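You operate a simulated robot arm through the tools that you are given. There is no shell and no other tool.

You are at the controls of a simulated robot arm. One attempt, no reset.

JOB
Change the cloudy water in the green cup.
Fine: old water into the drain bowl; cup back in its holder; fresh tank water between the lines; spout parked over the small white dish; leave the other cups.

Only the result counts: the job must be done as asked and must still hold three seconds after the hand-in. Knocking over, shifting, dropping, spilling or breaking anything else fails it.

ROBOT AND FRAMES
A 7-joint arm with a two-finger parallel gripper, fixed in place. Base frame: the origin is at the foot of the arm, x ahead of it, y to its left, z up; the work surface is at about z = 56. Units: cm, rad, N and s.
Its first joint turns from -2.601 to 2.601 rad. Payload 3.43 kg.
The tool frame sits at the grasp point between the pads (the TCP): z along the fingers, y along the line on which they close. The tips reach 3 cm beyond it. The gripper opens to 9.4 cm. The fingers are 2.8 cm wide and 1 cm thick; the gripper's body (5 by 9.6 cm) begins 5.5 cm behind the TCP.
Orientation is that of the tool frame in the base frame, as [roll, pitch, yaw] about the fixed x, y, z axes, in that order (R = Rz(yaw) Ry(pitch) Rx(roll)). With the fingers straight down and closing along the base's y, the tool's x points along the base's -x, its y along +y and its z along -z.

CONTROLS
- The arm moves only by the tool step_arm. Its arguments are lists of equal length, an entry for each row: "slide": the shift along the tool's x, y, z in units of 20 mm (1.0 is 20 mm), a list of three; "dr": the turn, a rotation vector about the tool's x, y, z in units of 5 degrees (1.0 is 5 degrees), a list of three; "hand": the gripper command, from -1 (shut) to 1 (fully open), values between in proportion. In form: {"slide": [[x, y, z], ...], "dr": [[rx, ry, rz], ...], "hand": [hand, ...]}. A call has 1 to 20 rows; each row shifts and turns the commanded pose from where the row before left it, along the tool's axes as they then stand. A call with a number of a shift or a turn outside -1 to 1 is refused whole. A row lasts 0.2 s, in which the tool goes at most 5 cm and 0.15 rad; a call with a longer step from one row to the next is refused whole, and so is a gripper value outside its range. Where a pose cannot be reached the arm comes as near as it can. A force on the tool above 90 N (or 10 N above the force at the start of the call, whichever is more), or a blocked arm, ends the call early, and 0.2 s more pass. Each finger travels about 4.5 cm/s and halts on what it meets, pressing with about 23 N; the grip force reading is that of the motor and also rises with nothing between the fingers. The clock runs only during rows and for 0.2 s after the last one: add rows that do not move to give the fingers time. The reply holds the time, the measured pose of the TCP, the force on the tool along the base axes, the opening and the grip force, in the units named above and with some noise, with the torque about the TCP (base axes, N m) and any sound that the robot's microphone picked up, and new pictures: "show" is both (left out), scene, wrist or none.
- Cameras (640 x 400 px; columns grow to the right, rows downward): "scene" is fixed at [39.99, 49.89, 135.13]; the picture's right is [0.96, 0.30, 0.00], its down [0.26, -0.86, -0.44] and it looks along [-0.13, 0.42, -0.90] (base axes); focal length 333 px, centre (320, 200). "wrist" rides on the gripper at [7.6, 1.4, -10.3] in the tool frame; the picture's right is [-0.18, 0.98, 0.00], its down [-0.75, -0.14, -0.64] and it looks along [-0.63, -0.12, 0.77] (tool axes); focal length 243 px, centre (320, 200). There is no depth. A picture from a camera that has moved, and an enlarged one, comes with that camera's place and axes in the base frame and with its lens.
- close_up(camera, box): a new picture of the part [left, top, right, bottom] of that camera's present view, enlarged. It takes no simulated time.
- finish_job(): hands the job in; it is judged then, once.

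Places have to be worked out from the pictures, the camera data and where the tool is seen. Open the gripper and draw the arm clear of the work before you hand the job in, unless the task says otherwise.

The tools are called after "Call:" as a command line: name --argument value ..., lists and objects as JSON in quotes. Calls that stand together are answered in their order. step_arm: Moves the arm, as the interface text tells. Its arguments: {"type":"object","properties":{"slide":{"type":"array","items":{"type":"array","items":{"type":"number"}}},"dr":{"type":"array","items":{"type":"array","items":{"type":"number"}}},"hand":{"type":"array","items":{"type":"number"}},"show":{"type":"string","enum":["both","scene","wrist","none"]}},"required":["slide","dr","hand"]} The other tools are called the same way: close_up (camera, box) takes an enlarged picture of a part of a camera's view; finish_job () hands the job in.

At the start:

```text
clock: 0.0
ee_pos: [14.41, 74.37, 98.0]
ee_rot: [-3.141, 0.0, -3.14]
wrist_force: [-0.2, -0.4, -0.8]
ft_torque: [0.0, -0.02, 0.0]
finger_gap: 9.42
finger_force: 0.1
```

scene: 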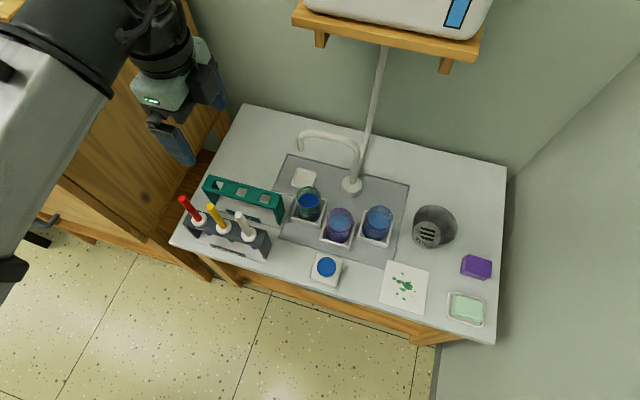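
wrist: 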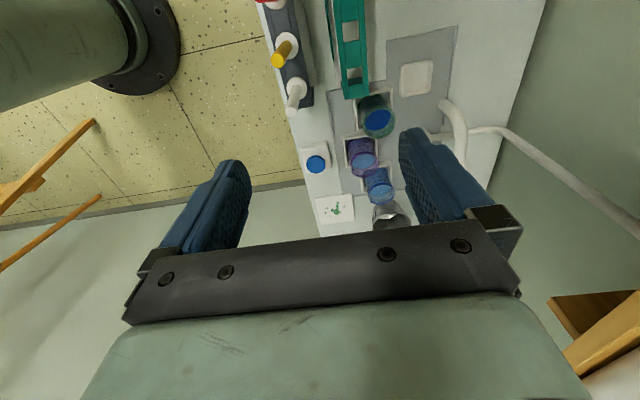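

I start by looking closely at the work area from the fixed camera to identify the cups, the tap, the drain bowl and the dish.

Call:
close_up --camera "scene" --box '[270, 120, 430, 220]'

Call:
close_up --camera "scene" --box '[270, 170, 400, 251]'

Call:
close_up --camera "scene" --box '[370, 190, 520, 330]'

Call:
close_up --camera "scene" --box '[160, 160, 360, 300]'

Call:
close_up --camera "scene" --box '[280, 0, 520, 150]'

Call:
close_up --camera "wrist" --box '[260, 0, 520, 240]'

```text
4.00 times, centred on (350, 170) of scene
camera zoom: at [39.99, 49.89, 135.13], right [0.96, 0.3, 0.0], down [0.26, -0.86, -0.44], along [-0.13, 0.42, -0.9], focal length 1331 px, centre (200, 320)
```

zoom: 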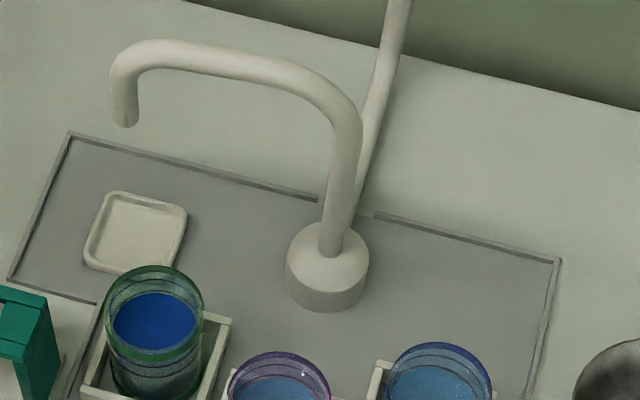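

```text
4.92 times, centred on (335, 210) of scene
camera zoom: at [39.99, 49.89, 135.13], right [0.96, 0.3, 0.0], down [0.26, -0.86, -0.44], along [-0.13, 0.42, -0.9], focal length 1638 px, centre (246, 148)
```

zoom: 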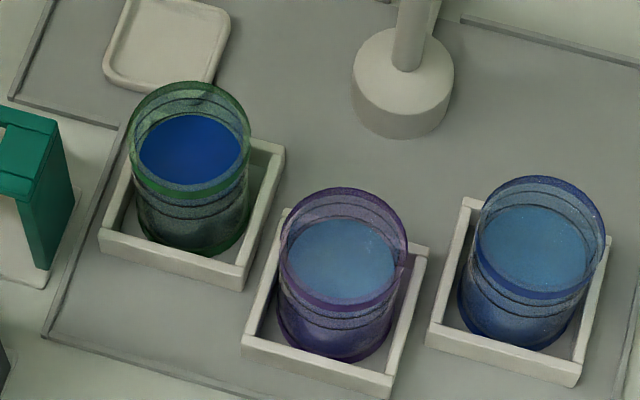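

```text
2.86 times, centred on (445, 260) of scene
camera zoom: at [39.99, 49.89, 135.13], right [0.96, 0.3, 0.0], down [0.26, -0.86, -0.44], along [-0.13, 0.42, -0.9], focal length 951 px, centre (-37, 29)
```

zoom: 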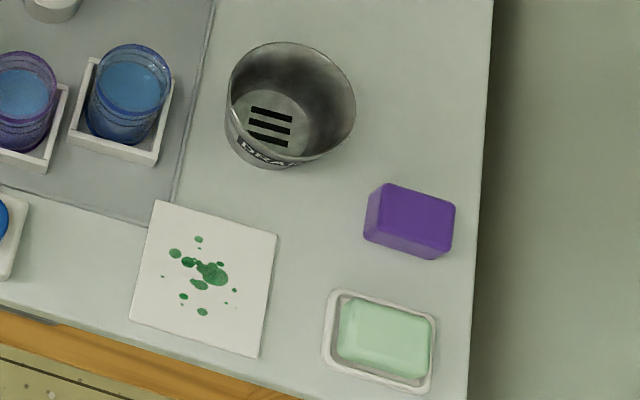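

```text
2.86 times, centred on (260, 230) of scene
camera zoom: at [39.99, 49.89, 135.13], right [0.96, 0.3, 0.0], down [0.26, -0.86, -0.44], along [-0.13, 0.42, -0.9], focal length 951 px, centre (491, 114)
```

zoom: 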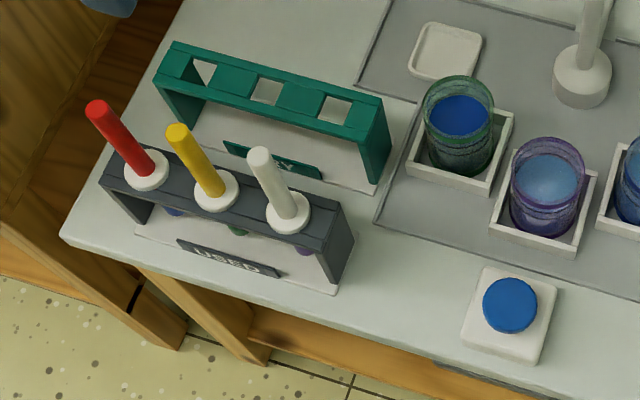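

```text
2.67 times, centred on (400, 75) of scene
camera zoom: at [39.99, 49.89, 135.13], right [0.96, 0.3, 0.0], down [0.26, -0.86, -0.44], along [-0.13, 0.42, -0.9], focal length 887 px, centre (107, 533)
```

zoom: 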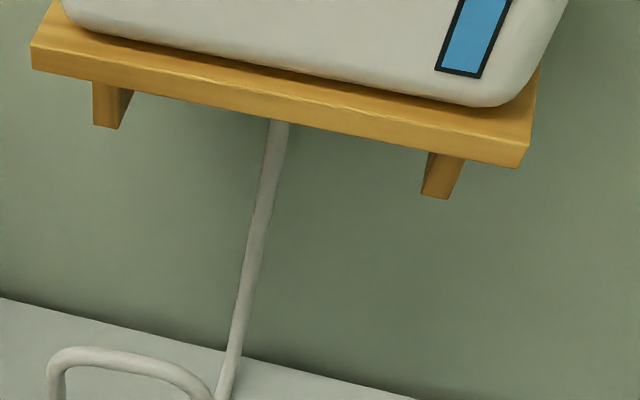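

```text
1.67 times, centred on (390, 120) of wrist
camera zoom: at [6.95, 75.83, 108.24], right [0.18, 0.98, 0.0], down [0.75, -0.14, 0.64], along [0.63, -0.12, -0.77], focal length 404 px, centre (203, 333)
```

zoom: 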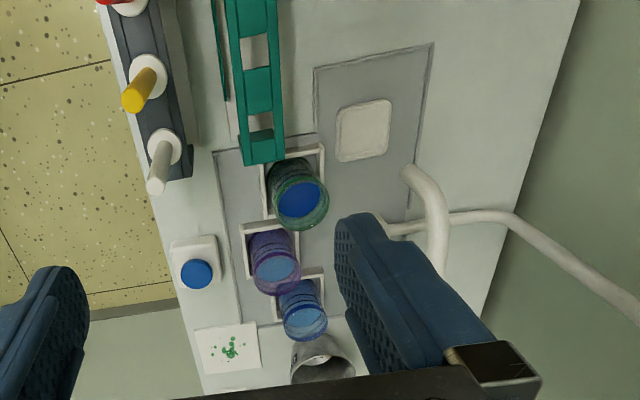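

The green cup holds the dark water in the left tray at about (27, 83). The spout is parked over the white dish at about (22, 92), swivelling on a column near (35.6, 92), the drain bowl is near (57, 85.6) and the blue button near (35.5, 69.7). I move down and closer to refine these with the wrist camera.

Call:
step_arm --slide '[[-0.2, 0.28, 0.7], [-0.2, 0.28, 0.7], [-0.2, 0.28, 0.7], [-0.2, 0.28, 0.7], [-0.2, 0.28, 0.7], [-0.2, 0.28, 0.7], [-0.2, 0.28, 0.7], [-0.2, 0.28, 0.7], [0, 0, 0], [0, 0, 0]]' --dr '[[0, 0, 0], [0, 0, 0], [0, 0, 0], [0, 0, 0], [0, 0, 0], [0, 0, 0], [0, 0, 0], [0, 0, 0], [0, 0, 0], [0, 0, 0]]' --hand '[1, 1, 1, 1, 1, 1, 1, 1, 1, 1]'

```text
clock: 2.2
ee_pos: [17.77, 78.81, 86.82]
ee_rot: [-3.141, 0.001, 3.141]
wrist_force: [-0.6, 0.7, 0.1]
ft_torque: [0.0, 0.0, 0.0]
finger_gap: 9.37
finger_force: 0.1
camera wrist: at [10.26, 80.24, 97.05], right [0.18, 0.98, 0.0], down [0.75, -0.14, 0.64], along [0.63, -0.12, -0.77], focal length 243 px, centre (320, 200)
```

scene: 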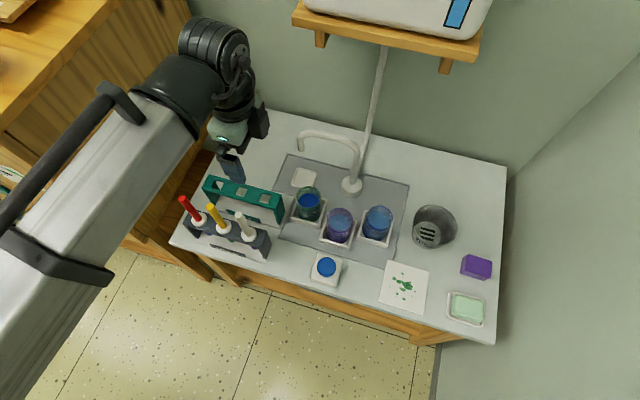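
wrist: 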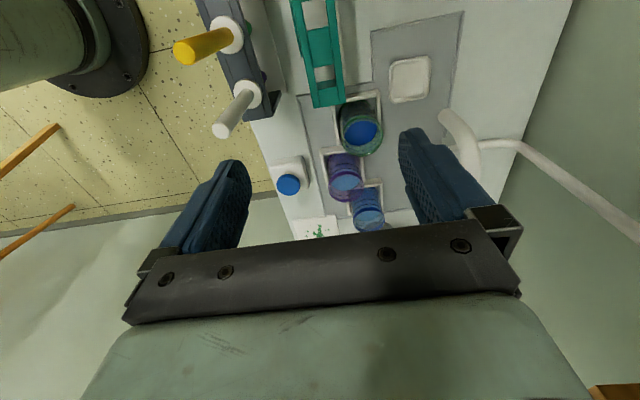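

The hand has moved as commanded. I zoom on the wrist view and the scene to fix the cup, spout and tray positions more exactly.

Call:
close_up --camera "wrist" --box '[290, 30, 530, 240]'

Call:
close_up --camera "scene" --box '[285, 175, 335, 230]'

Call:
close_up --camera "wrist" --box '[320, 80, 400, 160]'

```text
1.90 times, centred on (410, 135) of wrist
camera zoom: at [10.26, 80.24, 97.05], right [0.18, 0.98, 0.0], down [0.75, -0.14, 0.64], along [0.63, -0.12, -0.77], focal length 462 px, centre (149, 324)
```

zoom: 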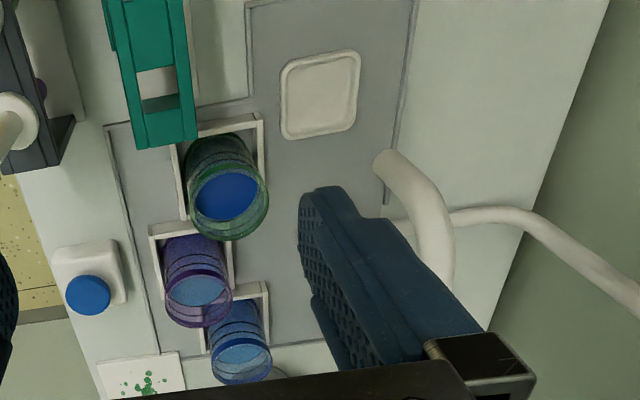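

```text
7.27 times, centred on (310, 202) of scene
camera zoom: at [39.99, 49.89, 135.13], right [0.96, 0.3, 0.0], down [0.26, -0.86, -0.44], along [-0.13, 0.42, -0.9], focal length 2420 px, centre (393, 182)
```

zoom: 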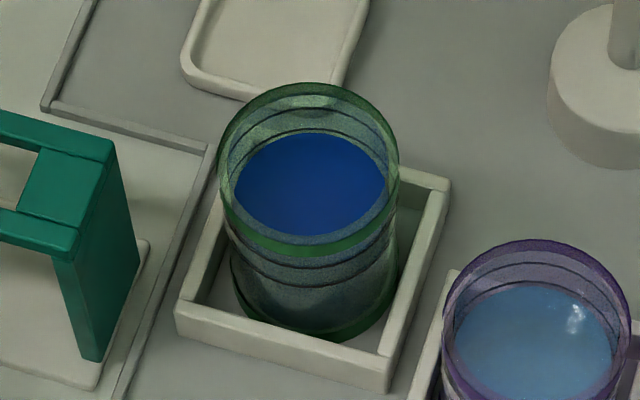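

```text
5.00 times, centred on (360, 120) of wrist
camera zoom: at [10.26, 80.24, 97.05], right [0.18, 0.98, 0.0], down [0.75, -0.14, 0.64], along [0.63, -0.12, -0.77], focal length 1213 px, centre (120, 600)
```

zoom: 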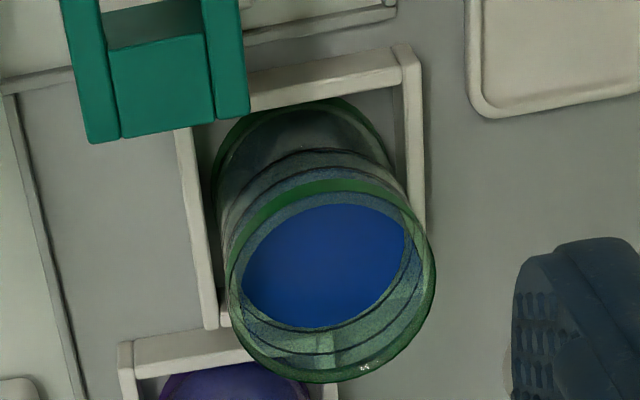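

The cup rim appears to sit at z≈65 with its centre at about (26.9, 82.6), inside a tray of inner width near 6.8 cm. To pour with the camera on the upper side I need the tool's x pointing away from the base, so I turn the wrist here at a safe height to check that it can.

Call:
step_arm --slide '[[0, 0, 0], [0, 0, 0], [0, 0, 0], [0, 0, 0], [0, 0, 0], [0, 0, 0], [0, 0, 0], [0, 0, 0], [0, 0, 0], [0, 0, 0], [0, 0, 0], [0, 0, 0], [0, 0, 0], [0, 0, 0], [0, 0, 0], [0, 0, 0], [0, 0, 0], [0, 0, 0], [0, 0, 0], [0, 0, 0]]' --dr '[[0, 0, 1], [0, 0, 1], [0, 0, 1], [0, 0, 1], [0, 0, 1], [0, 0, 1], [0, 0, 1], [0, 0, 1], [0, 0, 1], [0, 0, 1], [0, 0, 1], [0, 0, 1], [0, 0, 1], [0, 0, 1], [0, 0, 1], [0, 0, 1], [0, 0, 1], [0, 0, 1], [0, 0, 0], [0, 0, 0]]' --hand '[1, 1, 1, 1, 1, 1, 1, 1, 1, 1, 1, 1, 1, 1, 1, 1, 1, 1, 1, 1]'

```text
clock: 6.4
ee_pos: [17.67, 78.93, 86.7]
ee_rot: [-3.142, 0.0, 1.568]
wrist_force: [0.8, -1.0, 0.1]
ft_torque: [-0.03, 0.03, 0.01]
finger_gap: 9.38
finger_force: 0.0
camera wrist: at [19.23, 86.52, 96.98], right [0.98, -0.19, 0.0], down [-0.14, -0.75, 0.64], along [-0.12, -0.63, -0.77], focal length 243 px, centre (320, 200)
```

scene: 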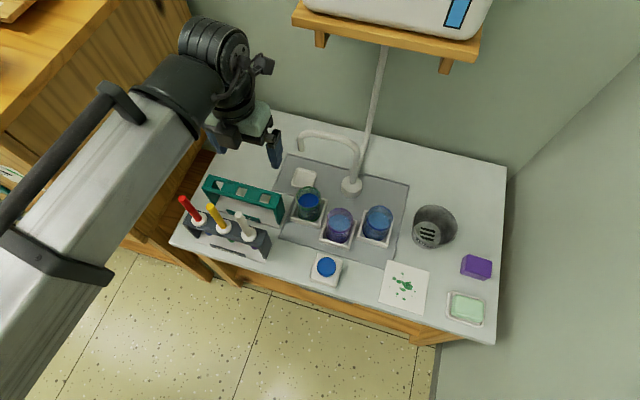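
wrist: 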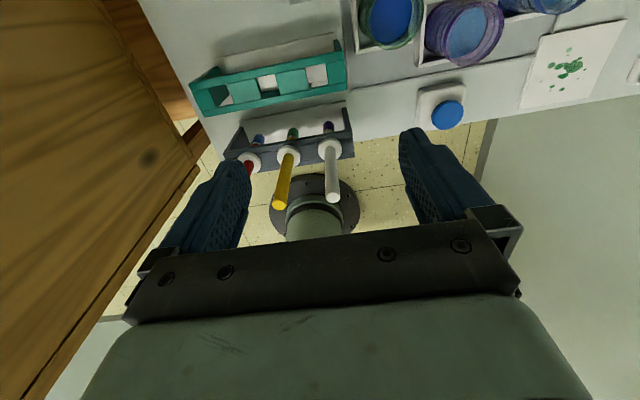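

The wrist turns freely, so the tool's x now points along +y. From the shelf's corners I judge its front at y≈87, z≈100–105 and x 24–48, so I keep the tall wrist away from it by drawing back to y≈69 while crossing towards the bowl for a dry run of the pour.

Call:
step_arm --slide '[[-0.5, 0.5, 0], [-0.5, 0.9, 0], [-0.5, 0.9, 0], [-0.5, 0.9, 0], [-0.5, 1, 0], [-0.5, 1, 0], [-0.5, 1, 0], [-0.5, 1, 0], [-0.5, 1, 0], [-0.5, 1, 0], [0, 1, 0], [0, 1, 0], [0, 1, 0], [0, 1, 0], [0, 1, 0], [0, 1, 0], [0, 1, 0], [0, 1, 0], [0, 1, 0], [0, 0.5, 0]]' --dr '[[0, 0, 0], [0, 0, 0], [0, 0, 0], [0, 0, 0], [0, 0, 0], [0, 0, 0], [0, 0, 0], [0, 0, 0], [0, 0, 0], [0, 0, 0], [0, 0, 0], [0, 0, 0], [0, 0, 0], [0, 0, 0], [0, 0, 0], [0, 0, 0], [0, 0, 0], [0, 0, 0], [0, 0, 0], [0, 0, 0]]' --hand '[1, 1, 1, 1, 1, 1, 1, 1, 1, 1, 1, 1, 1, 1, 1, 1, 1, 1, 1, 1]'

```text
clock: 10.6
ee_pos: [55.16, 68.9, 87.07]
ee_rot: [-3.141, 0.0, 1.572]
wrist_force: [-0.4, 0.0, -0.5]
ft_torque: [-0.01, 0.02, 0.02]
finger_gap: 9.4
finger_force: 0.0
camera wrist: at [56.59, 76.52, 97.18], right [0.98, -0.18, 0.0], down [-0.14, -0.75, 0.64], along [-0.12, -0.63, -0.77], focal length 243 px, centre (320, 200)
```

scene: 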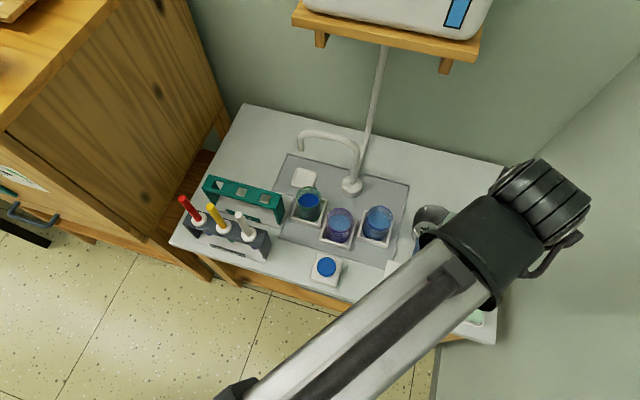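
wrist: 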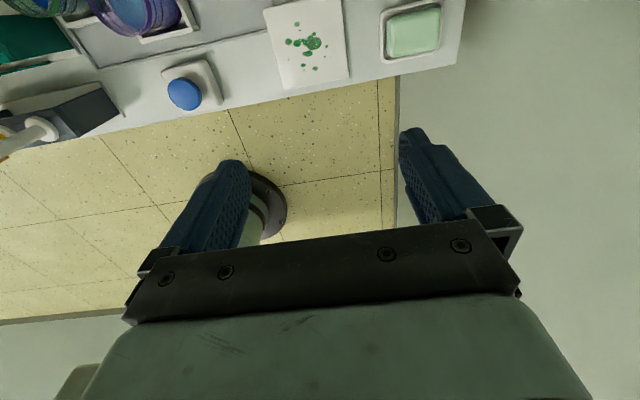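

The TCP is at (55.2, 68.9, 87.1) and well clear. I now try the tilt high above the bowl with an empty hand: 50° of tilt while advancing 16 cm in y.

Call:
step_arm --slide '[[0.8, 0.09, 0], [0.797, 0.09, 0.07], [0.788, 0.09, 0.139], [0.773, 0.09, 0.207], [0.752, 0.09, 0.274], [0.725, 0.09, 0.338], [0.693, 0.09, 0.4], [0.655, 0.09, 0.459], [0.613, 0.09, 0.514], [0.566, 0.09, 0.566], [0, 0, 0], [0, 0, 0]]' --dr '[[0, 1, 0], [0, 1, 0], [0, 1, 0], [0, 1, 0], [0, 1, 0], [0, 1, 0], [0, 1, 0], [0, 1, 0], [0, 1, 0], [0, 1, 0], [0, 0, 0], [0, 0, 0]]' --hand '[1, 1, 1, 1, 1, 1, 1, 1, 1, 1, 1, 1]'

```text
clock: 13.2
ee_pos: [56.88, 84.81, 86.85]
ee_rot: [3.142, -0.873, 1.571]
wrist_force: [0.5, -0.4, -0.3]
ft_torque: [0.04, 0.0, -0.02]
finger_gap: 9.39
finger_force: 0.1
camera wrist: at [58.41, 81.87, 99.17], right [0.98, -0.12, -0.14], down [-0.14, -0.98, -0.17], along [-0.12, 0.18, -0.98], focal length 243 px, centre (320, 200)
```

scene: 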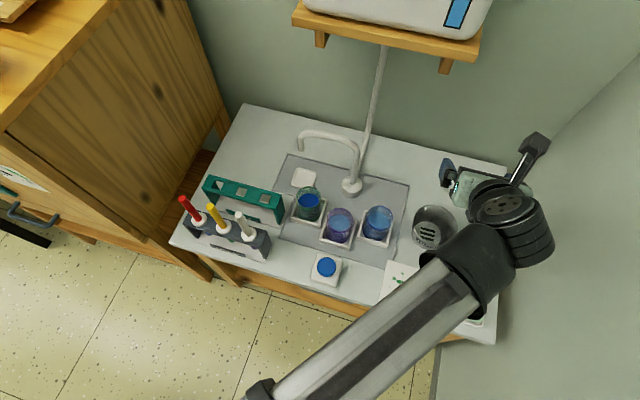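
wrist: 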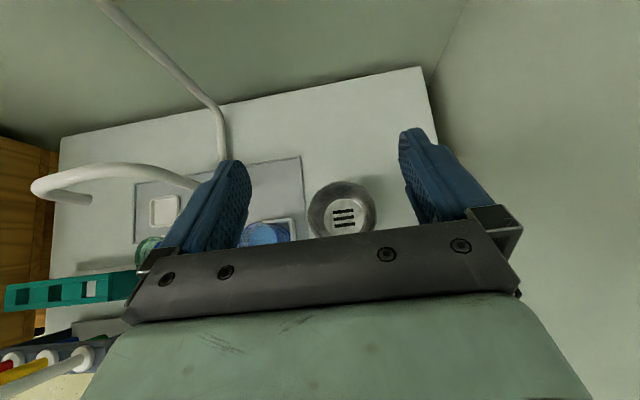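

The tilt and reach work at 50°. I zoom in with both cameras to fix the bowl's centre and rim height.

Call:
close_up --camera "wrist" --box '[290, 160, 400, 240]'

Call:
close_up --camera "scene" --box '[395, 190, 475, 260]'

Call:
close_up --camera "wrist" --box '[0, 80, 320, 280]'

```text
5.00 times, centred on (345, 200) of wrist
camera zoom: at [58.41, 81.87, 99.17], right [0.98, -0.12, -0.14], down [-0.14, -0.98, -0.17], along [-0.12, 0.18, -0.98], focal length 1213 px, centre (195, 200)
```

zoom: 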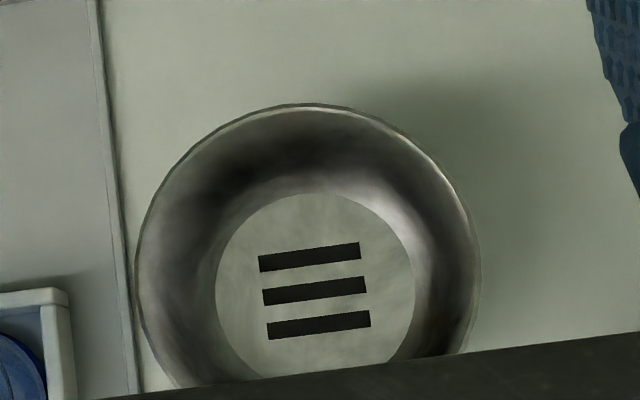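

```text
5.71 times, centred on (435, 225) of scene
camera zoom: at [39.99, 49.89, 135.13], right [0.96, 0.3, 0.0], down [0.26, -0.86, -0.44], along [-0.13, 0.42, -0.9], focal length 1902 px, centre (-337, 57)
```

zoom: 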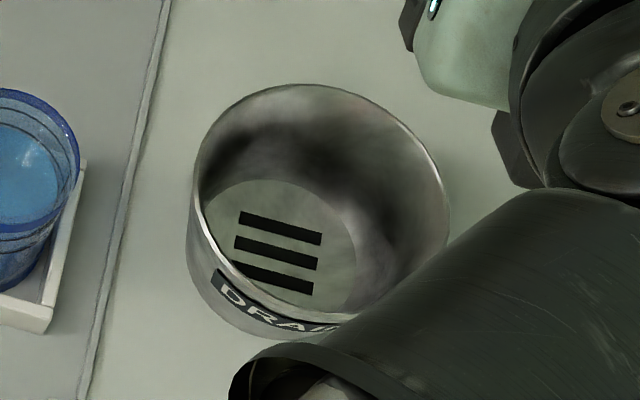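

```text
2.00 times, centred on (160, 180) of wrist
camera zoom: at [58.41, 81.87, 99.17], right [0.98, -0.12, -0.14], down [-0.14, -0.98, -0.17], along [-0.12, 0.18, -0.98], focal length 485 px, centre (640, 240)
```

zoom: 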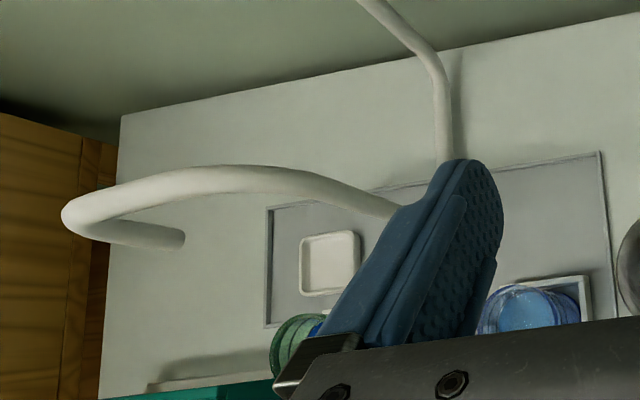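

Both views agree on the bowl: centre (57.05, 85.8), rim at z≈62.4, radius ≈5.2. I continue the dry run by tilting on to about 120° at this height.

Call:
step_arm --slide '[[0, 0, 0], [0, 0, 0], [0, 0, 0], [0, 0, 0], [0, 0, 0], [0, 0, 0], [0, 0, 0], [0, 0, 0], [0, 0, 0], [0, 0, 0], [0, 0, 0], [0, 0, 0], [0, 0, 0], [0, 0, 0], [0, 0, 0], [0, 0, 0]]' --dr '[[0, 1, 0], [0, 1, 0], [0, 1, 0], [0, 1, 0], [0, 1, 0], [0, 1, 0], [0, 1, 0], [0, 1, 0], [0, 1, 0], [0, 1, 0], [0, 1, 0], [0, 1, 0], [0, 1, 0], [0, 1, 0], [0, 0, 0], [0, 0, 0]]' --hand '[1, 1, 1, 1, 1, 1, 1, 1, 1, 1, 1, 1, 1, 1, 1, 1]'

```text
clock: 16.6
ee_pos: [56.9, 84.85, 86.92]
ee_rot: [0.001, -1.045, -1.572]
wrist_force: [-0.4, -0.7, 0.0]
ft_torque: [-0.01, 0.0, 0.01]
finger_gap: 9.39
finger_force: 0.0
camera wrist: at [58.41, 72.2, 88.27], right [0.98, 0.09, -0.16], down [-0.14, -0.18, -0.97], along [-0.12, 0.98, -0.16], focal length 243 px, centre (320, 200)
```

scene: 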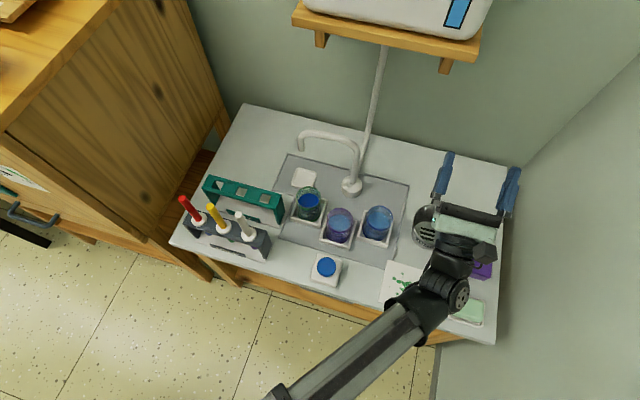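
wrist: 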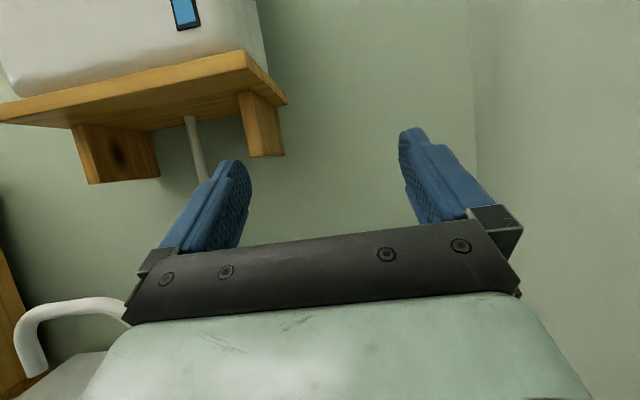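

120° is reachable, but the wrist sinks below the fingers there, so the pour must stay fairly high. I back off to 115° and lower to z≈76 (y≈88) to check that the wrist keeps clear of the table.

Call:
step_arm --slide '[[0, 0, 0], [-0.7, 0, -0.12], [-0.7, 0, -0.12], [-0.7, 0, -0.12], [-0.7, 0, -0.12], [-0.7, 0, -0.12], [-0.7, 0, -0.12], [-0.7, 0, -0.12], [-0.7, 0, -0.12], [0, 0, 0], [0, 0, 0]]' --dr '[[0, -1, 0], [0, 0, 0], [0, 0, 0], [0, 0, 0], [0, 0, 0], [0, 0, 0], [0, 0, 0], [0, 0, 0], [0, 0, 0], [0, 0, 0], [0, 0, 0]]' --hand '[1, 1, 1, 1, 1, 1, 1, 1, 1, 1, 1]'

```text
clock: 19.0
ee_pos: [56.9, 87.9, 76.0]
ee_rot: [0.0, -1.136, -1.573]
wrist_force: [-0.5, 0.2, 0.1]
ft_torque: [0.03, -0.03, 0.01]
finger_gap: 9.4
finger_force: 0.0
camera wrist: at [58.3, 75.42, 78.44], right [0.98, 0.08, -0.17], down [-0.14, -0.26, -0.95], along [-0.12, 0.96, -0.25], focal length 243 px, centre (320, 200)
```

scene: 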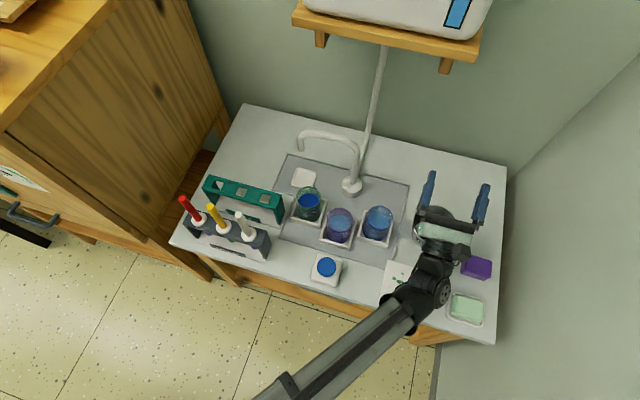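
wrist: 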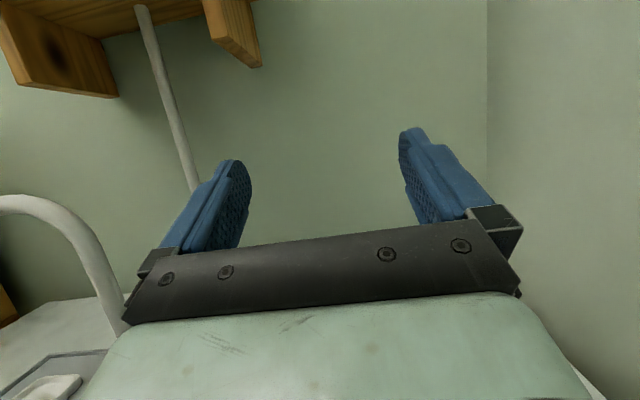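

At 115° and z=76 the wrist clears the soap and table. Now I check the other end of the pour: rotating back to about 25° at (57, 88.5) to see whether that far reach holds with little tilt.

Call:
step_arm --slide '[[0, 0, 0], [0, 0, 0], [0, 0, 0], [0, 0, 0], [0, 0, 0], [0, 0, 0], [0, 0, 0], [0, 0, 0], [0, 0, 0], [0, 0, 0], [0, 0, 0], [0, 0, 0], [0, 0, 0], [0, 0, 0], [0, 0, 0], [0, 0, 0], [0, 0, 0], [0, 0, 0], [0, 0, 0], [0, 0, 0]]' --dr '[[0, -1, 0], [0, -1, 0], [0, -1, 0], [0, -1, 0], [0, -1, 0], [0, -1, 0], [0, -1, 0], [0, -1, 0], [0, -1, 0], [0, -1, 0], [0, -1, 0], [0, -1, 0], [0, -1, 0], [0, -1, 0], [0, -1, 0], [0, -1, 0], [0, -1, 0], [0, -1, 0], [0, 0, 0], [0, 0, 0]]' --hand '[1, 1, 1, 1, 1, 1, 1, 1, 1, 1, 1, 1, 1, 1, 1, 1, 1, 1, 1, 1]'

```text
clock: 23.2
ee_pos: [56.97, 87.91, 75.82]
ee_rot: [-3.141, -0.437, 1.571]
wrist_force: [-0.7, -0.6, 0.0]
ft_torque: [-0.02, 0.0, 0.0]
finger_gap: 9.41
finger_force: 0.0
camera wrist: at [58.39, 90.44, 88.34], right [0.98, -0.17, -0.08], down [-0.14, -0.95, 0.26], along [-0.12, -0.25, -0.96], focal length 243 px, centre (320, 200)
```

scene: 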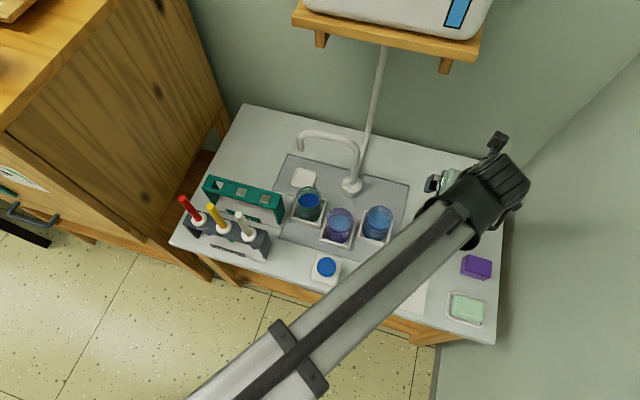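
wrist: 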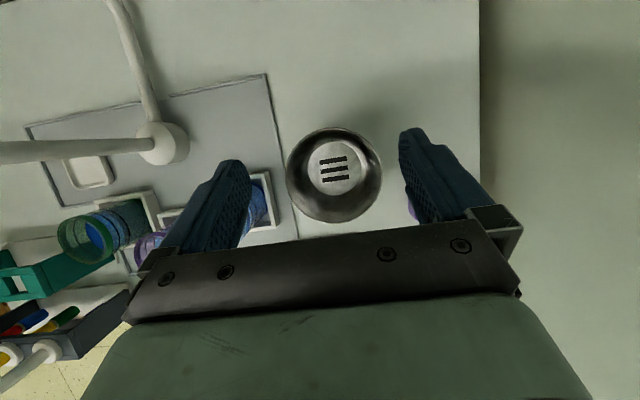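

The 25° pose is reachable too, and the bowl sits squarely between the fingers, so the pour plan holds. I level the tool, draw back to y≈70 and carry it across to above the front of the green cup.

Call:
step_arm --slide '[[-0.816, 0, -0.38], [-0.846, 0, -0.308], [-0.869, 0, -0.233], [-0.886, 0, -0.156], [-0.897, 0, -0.078], [-0.9, -0.8, -0.3], [-0.9, -1, -0.3], [-0.9, -1, -0.3], [-0.9, -1, -0.3], [-0.9, -1, -0.3], [0, -1, -0.3], [0, -1, 0], [0, -1, 0], [0, -1, 0], [0, -1, 0], [0, -1, 0], [0, -1, 0], [0, -1, 0], [0, -1, 0], [0, -1, 0]]' --dr '[[0, -1, 0], [0, -1, 0], [0, -1, 0], [0, -1, 0], [0, -1, 0], [0, 0, 0], [0, 0, 0], [0, 0, 0], [0, 0, 0], [0, 0, 0], [0, 0, 0], [0, 0, 0], [0, 0, 0], [0, 0, 0], [0, 0, 0], [0, 0, 0], [0, 0, 0], [0, 0, 0], [0, 0, 0], [0, 0, 0]]' --hand '[1, 1, 1, 1, 1, 1, 1, 1, 1, 1, 1, 1, 1, 1, 1, 1, 1, 1, 1, 1]' --show "none"

Call:
step_arm --slide '[[0, 0, 0], [0, 0, 0], [0, 0, 0], [0, 0, 0], [0, 0, 0], [0, 0, 0], [0, 0, 0], [0, 0, 0], [0, 0, 0], [0, 0, 0], [0, 0, 0], [0, 0, 0], [0, 0, 0], [0, 0, 0], [0, 0, 0], [0, 0, 0], [0, 0, 0], [0, 0, 0], [0, 0, 0], [0, 0, 0]]' --dr '[[0, 0, -1], [0, 0, -1], [0, 0, -1], [0, 0, -1], [0, 0, -1], [0, 0, -1], [0, 0, -1], [0, 0, -1], [0, 0, -1], [0, 0, -1], [0, 0, -1], [0, 0, -1], [0, 0, -1], [0, 0, -1], [0, 0, -1], [0, 0, -1], [0, 0, -1], [0, 0, -1], [0, 0, 0], [0, 0, 0]]' --hand '[1, 1, 1, 1, 1, 1, 1, 1, 1, 1, 1, 1, 1, 1, 1, 1, 1, 1, 1, 1]'

```text
clock: 27.4
ee_pos: [27.29, 69.91, 79.39]
ee_rot: [3.14, 0.0, 1.569]
wrist_force: [0.3, -0.5, 0.2]
ft_torque: [-0.02, 0.01, -0.01]
finger_gap: 9.41
finger_force: 0.0
```

```text
clock: 31.6
ee_pos: [27.28, 69.88, 79.45]
ee_rot: [3.141, 0.0, 3.141]
wrist_force: [0.1, -0.4, 0.3]
ft_torque: [-0.02, 0.05, 0.03]
finger_gap: 9.41
finger_force: 0.0
camera wrist: at [19.7, 71.33, 89.63], right [0.18, 0.98, 0.0], down [0.75, -0.14, 0.64], along [0.63, -0.12, -0.77], focal length 243 px, centre (320, 200)
```

scene: 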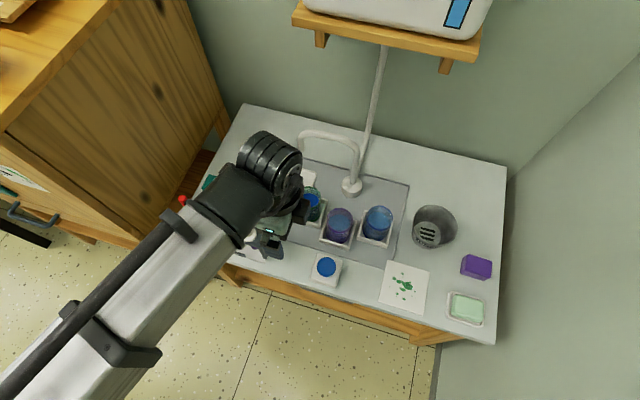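
wrist: 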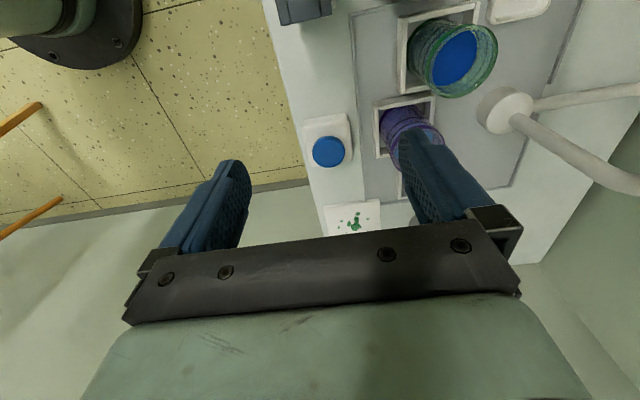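

The tool is back to closing along y, at (27.3, 69.9, 79.4). I zoom on the green cup from here to refine its centre and see the level marks.

Call:
close_up --camera "wrist" --box '[390, 0, 520, 110]'

Call:
close_up --camera "wrist" --box '[290, 90, 400, 200]'

```text
3.64 times, centred on (455, 55) of wrist
camera zoom: at [19.7, 71.33, 89.63], right [0.18, 0.98, 0.0], down [0.75, -0.14, 0.64], along [0.63, -0.12, -0.77], focal length 882 px, centre (-171, 727)
```

zoom: 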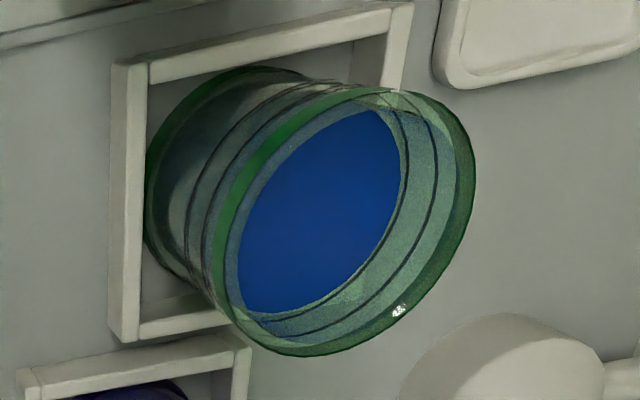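

```text
3.64 times, centred on (345, 145) of wrist
camera zoom: at [19.7, 71.33, 89.63], right [0.18, 0.98, 0.0], down [0.75, -0.14, 0.64], along [0.63, -0.12, -0.77], focal length 882 px, centre (229, 400)
```

zoom: 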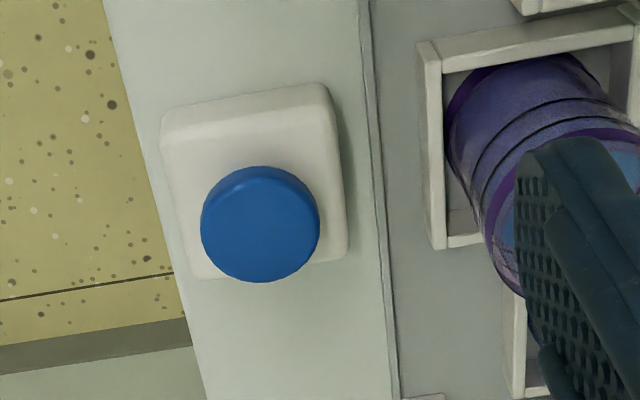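

The water surface lies about at the lower of the two marks, with both marks under the rim; the rim centre comes out near (26.7, 82.7). I move over the cup at z=73, still above everything nearby.

Call:
step_arm --slide '[[0.03, 0.8, 0.4], [0.03, 0.8, 0.4], [0.03, 0.8, 0.4], [0.03, 0.8, 0.4], [0.03, 0.8, 0.4], [0.03, 0.8, 0.4], [0.03, 0.8, 0.4], [0.03, 0.8, 0.4], [0, 0, 0], [0, 0, 0]]' --dr '[[0, 0, 0], [0, 0, 0], [0, 0, 0], [0, 0, 0], [0, 0, 0], [0, 0, 0], [0, 0, 0], [0, 0, 0], [0, 0, 0], [0, 0, 0]]' --hand '[1, 1, 1, 1, 1, 1, 1, 1, 1, 1]'

```text
clock: 33.8
ee_pos: [26.88, 82.61, 73.12]
ee_rot: [-3.14, 0.0, 3.14]
wrist_force: [0.6, 1.4, -0.3]
ft_torque: [-0.01, 0.02, -0.01]
finger_gap: 9.41
finger_force: 0.0
camera wrist: at [19.35, 84.14, 83.29], right [0.18, 0.98, 0.0], down [0.75, -0.14, 0.64], along [0.63, -0.12, -0.77], focal length 243 px, centre (320, 200)
```

scene: 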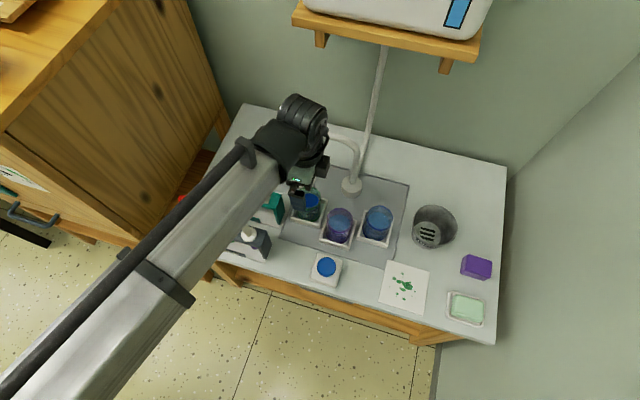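
wrist: 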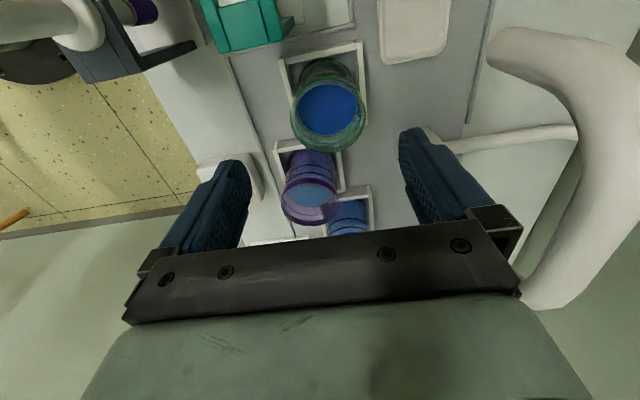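

I zoom between the fingers to check the cup's centre against the grasp point before going down.

Call:
close_up --camera "wrist" --box '[260, 30, 400, 170]'

Call:
close_up --camera "scene" --box '[260, 130, 380, 230]'

```text
2.86 times, centred on (330, 100) of wrist
camera zoom: at [19.35, 84.14, 83.29], right [0.18, 0.98, 0.0], down [0.75, -0.14, 0.64], along [0.63, -0.12, -0.77], focal length 693 px, centre (291, 486)
```

zoom: 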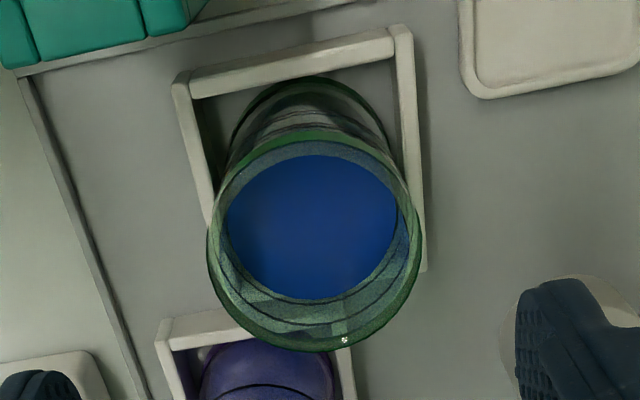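

```text
4.00 times, centred on (320, 180) of scene
camera zoom: at [39.99, 49.89, 135.13], right [0.96, 0.3, 0.0], down [0.26, -0.86, -0.44], along [-0.13, 0.42, -0.9], focal length 1331 px, centre (320, 280)
```

zoom: 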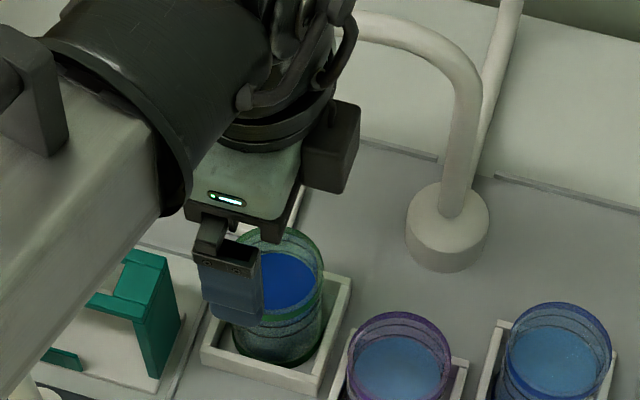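

The wrist view, which is the more precise one at this range, puts both tray and cup at about (26.5, 83.4), so I shift by (-0.4, +0.8) cm. Then I go straight down to z≈64 with the fingers open and look again.

Call:
step_arm --slide '[[0.1, 0.2, 0], [0.09, 0.2, 0], [0, 0, 0.5], [0, 0, 0.8], [0, 0, 0.8], [0, 0, 0.8], [0, 0, 0.8], [0, 0, 0.6], [0, 0, 0.3], [0, 0, 0], [0, 0, 0]]' --dr '[[0, 0, 0], [0, 0, 0], [0, 0, 0], [0, 0, 0], [0, 0, 0], [0, 0, 0], [0, 0, 0], [0, 0, 0], [0, 0, 0], [0, 0, 0], [0, 0, 0]]' --hand '[1, 1, 1, 1, 1, 1, 1, 1, 1, 1, 1]'

```text
clock: 36.2
ee_pos: [26.33, 83.49, 64.02]
ee_rot: [-3.14, -0.001, 3.14]
wrist_force: [0.3, -0.6, 0.6]
ft_torque: [-0.01, -0.04, 0.04]
finger_gap: 9.38
finger_force: 0.0
camera wrist: at [18.79, 84.92, 74.19], right [0.18, 0.98, 0.0], down [0.75, -0.14, 0.64], along [0.63, -0.12, -0.77], focal length 243 px, centre (320, 200)
```

scene: 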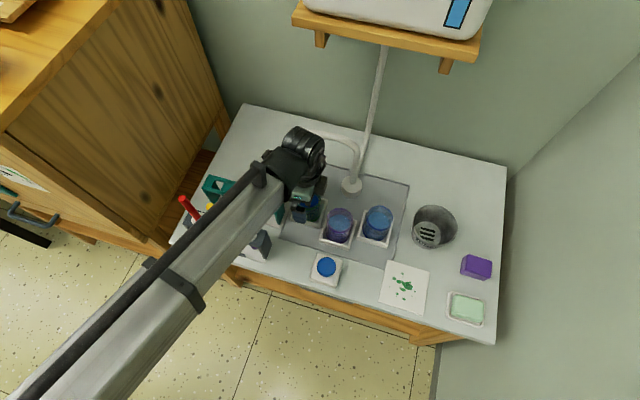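
wrist: 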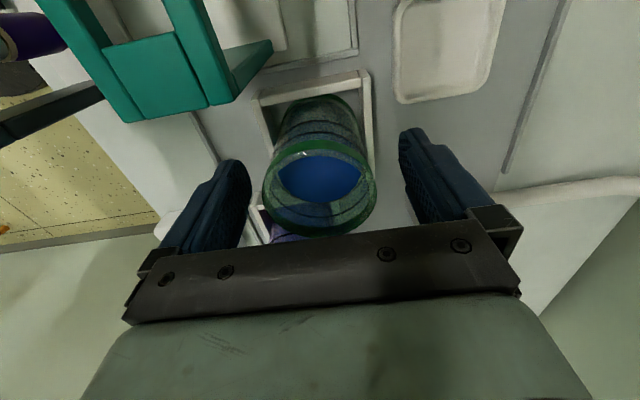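

The rim is now centred between the fingers (columns 263–377). I lower to z≈62.3, which keeps the tips above the tray walls, and close gently on the cup.

Call:
step_arm --slide '[[0, 0, 0.3], [0, 0, 0.3], [0, 0, 0.25], [0, 0, 0], [0, 0, 0], [0, 0, 0], [0, 0, 0], [0, 0, 0], [0, 0, 0], [0, 0, 0]]' --dr '[[0, 0, 0], [0, 0, 0], [0, 0, 0], [0, 0, 0], [0, 0, 0], [0, 0, 0], [0, 0, 0], [0, 0, 0], [0, 0, 0], [0, 0, 0]]' --hand '[1, 1, 1, 1, 0.6, 0.4, 0.2, 0.1, 0.0, 0.0]'

```text
clock: 38.4
ee_pos: [26.45, 83.47, 62.2]
ee_rot: [-3.139, 0.0, 3.141]
wrist_force: [-0.3, -0.4, -0.4]
ft_torque: [-0.02, 0.03, 0.03]
finger_gap: 5.79
finger_force: 22.8
camera wrist: at [18.9, 84.89, 72.36], right [0.18, 0.98, 0.0], down [0.75, -0.14, 0.64], along [0.63, -0.12, -0.77], focal length 243 px, centre (320, 200)
```

scene: 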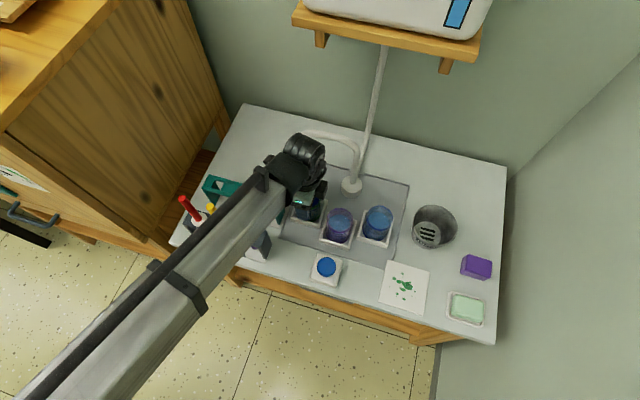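
wrist: 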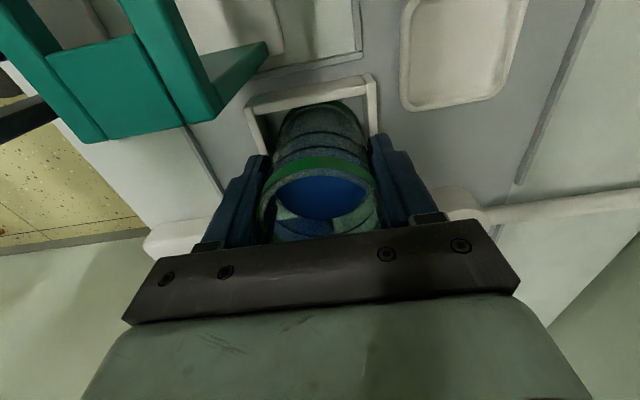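

The cup is gripped (opening 5.79, 22.8 N) at TCP (26.45, 83.47, 62.2), which is the pose to return to. I lift it straight up slowly by about 9 cm.

Call:
step_arm --slide '[[0, 0, -0.1], [0, 0, -0.2], [0, 0, -0.3], [0, 0, -0.4], [0, 0, -0.5], [0, 0, -0.5], [0, 0, -0.5], [0, 0, -0.5], [0, 0, -0.5], [0, 0, -0.5], [0, 0, -0.4], [0, 0, -0.2], [0, 0, 0], [0, 0, 0]]' --dr '[[0, 0, 0], [0, 0, 0], [0, 0, 0], [0, 0, 0], [0, 0, 0], [0, 0, 0], [0, 0, 0], [0, 0, 0], [0, 0, 0], [0, 0, 0], [0, 0, 0], [0, 0, 0], [0, 0, 0], [0, 0, 0]]' --hand '[0, 0, 0, 0, 0, 0, 0, 0, 0, 0, 0, 0, 0, 0]'

```text
clock: 41.4
ee_pos: [26.35, 83.38, 71.47]
ee_rot: [-3.141, -0.001, -3.141]
wrist_force: [-0.5, 0.0, -1.7]
ft_torque: [0.01, -0.02, 0.01]
finger_gap: 5.82
finger_force: 23.2
camera wrist: at [18.9, 84.85, 81.64], right [0.18, 0.98, 0.0], down [0.75, -0.14, 0.64], along [0.63, -0.12, -0.77], focal length 243 px, centre (320, 200)
```

scene: 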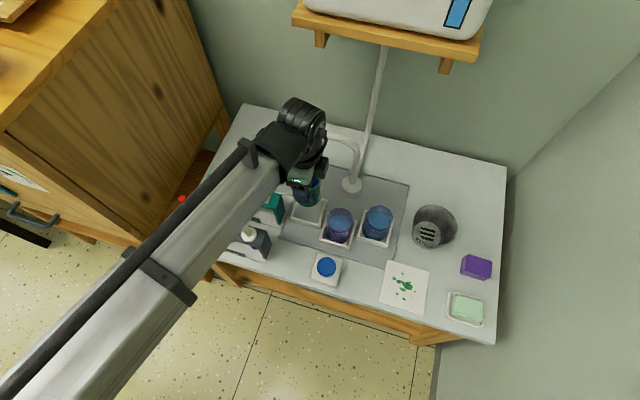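
wrist: 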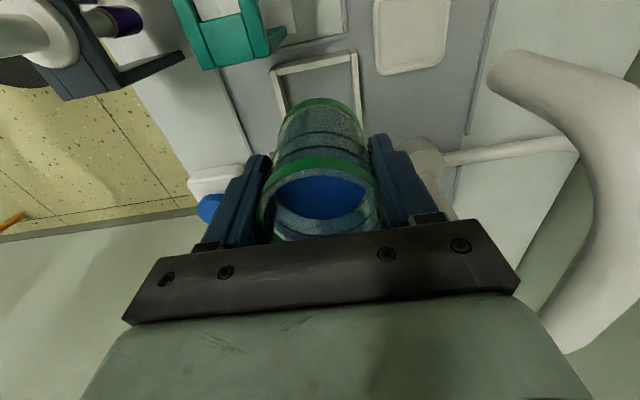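

The cup is up and the water undisturbed. I draw it back towards y≈70 while rising slightly, moving smoothly.

Call:
step_arm --slide '[[0, -0.2, -0.1], [0, -0.4, -0.2], [0, -0.6, -0.3], [0, -0.6, -0.3], [0, -0.6, -0.3], [0, -0.6, -0.3], [0, -0.6, -0.3], [0, -0.6, -0.3], [0, -0.6, -0.3], [0, -0.6, -0.3], [0, -0.6, -0.2], [0, -0.4, -0.1], [0, -0.2, 0], [0, 0, 0], [0, 0, 0]]' --dr '[[0, 0, 0], [0, 0, 0], [0, 0, 0], [0, 0, 0], [0, 0, 0], [0, 0, 0], [0, 0, 0], [0, 0, 0], [0, 0, 0], [0, 0, 0], [0, 0, 0], [0, 0, 0], [0, 0, 0], [0, 0, 0], [0, 0, 0]]' --hand '[0, 0, 0, 0, 0, 0, 0, 0, 0, 0, 0, 0, 0, 0, 0]'

Call:
step_arm --slide '[[0, 0, 0], [0, 0, 0], [0, 0, 0], [0, 0, 0], [0, 0, 0], [0, 0, 0], [0, 0, 0], [0, 0, 0], [0, 0, 0], [0, 0, 0], [0, 0, 0], [0, 0, 0], [0, 0, 0], [0, 0, 0], [0, 0, 0], [0, 0, 0], [0, 0, 0], [0, 0, 0], [0, 0, 0], [0, 0, 0]]' --dr '[[0, 0, 0.5], [0, 0, 0.8], [0, 0, 1], [0, 0, 1], [0, 0, 1], [0, 0, 1], [0, 0, 1], [0, 0, 1], [0, 0, 1], [0, 0, 1], [0, 0, 1], [0, 0, 1], [0, 0, 1], [0, 0, 1], [0, 0, 1], [0, 0, 1], [0, 0, 1], [0, 0, 1], [0, 0, 0.7], [0, 0, 0]]' --hand '[0, 0, 0, 0, 0, 0, 0, 0, 0, 0, 0, 0, 0, 0, 0, 0, 0, 0, 0, 0]'

```text
clock: 44.6
ee_pos: [26.42, 70.26, 77.37]
ee_rot: [3.141, 0.001, -3.141]
wrist_force: [0.2, -0.2, -1.7]
ft_torque: [-0.01, -0.01, 0.0]
finger_gap: 5.81
finger_force: 23.5
camera wrist: at [18.77, 71.75, 87.51], right [0.18, 0.98, 0.0], down [0.75, -0.14, 0.64], along [0.63, -0.12, -0.77], focal length 243 px, centre (320, 200)
```

scene: 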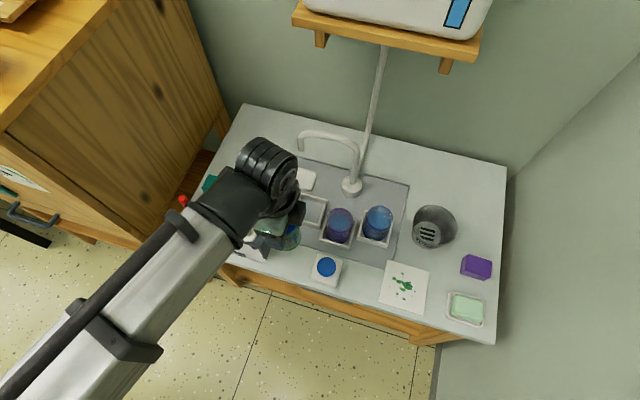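
wrist: 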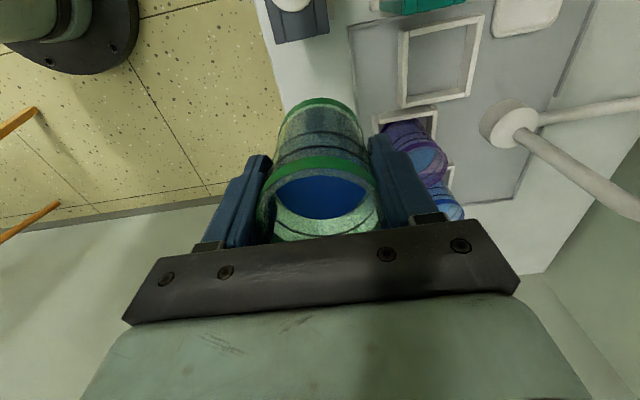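

```text
clock: 48.8
ee_pos: [26.39, 70.33, 77.37]
ee_rot: [-3.14, 0.0, 1.569]
wrist_force: [0.6, 0.6, -1.7]
ft_torque: [0.02, -0.02, -0.05]
finger_gap: 5.82
finger_force: 23.1
camera wrist: at [27.88, 77.88, 87.61], right [0.98, -0.19, 0.0], down [-0.14, -0.75, 0.64], along [-0.12, -0.63, -0.77], focal length 243 px, centre (320, 200)
```

scene: 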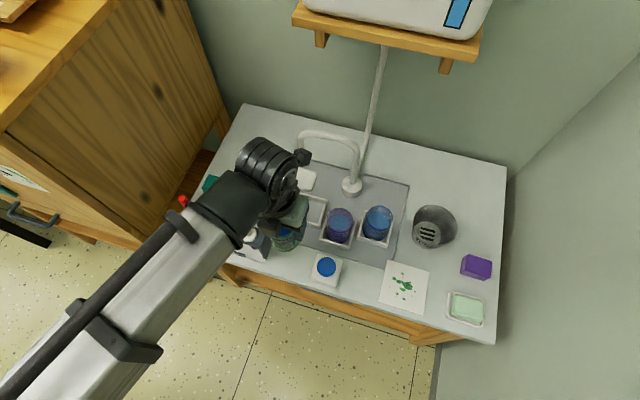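
wrist: 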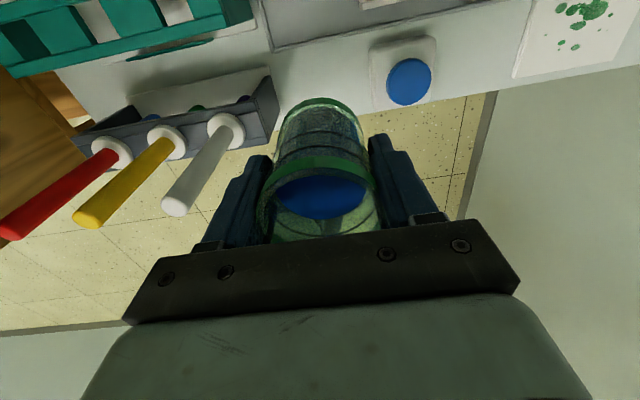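

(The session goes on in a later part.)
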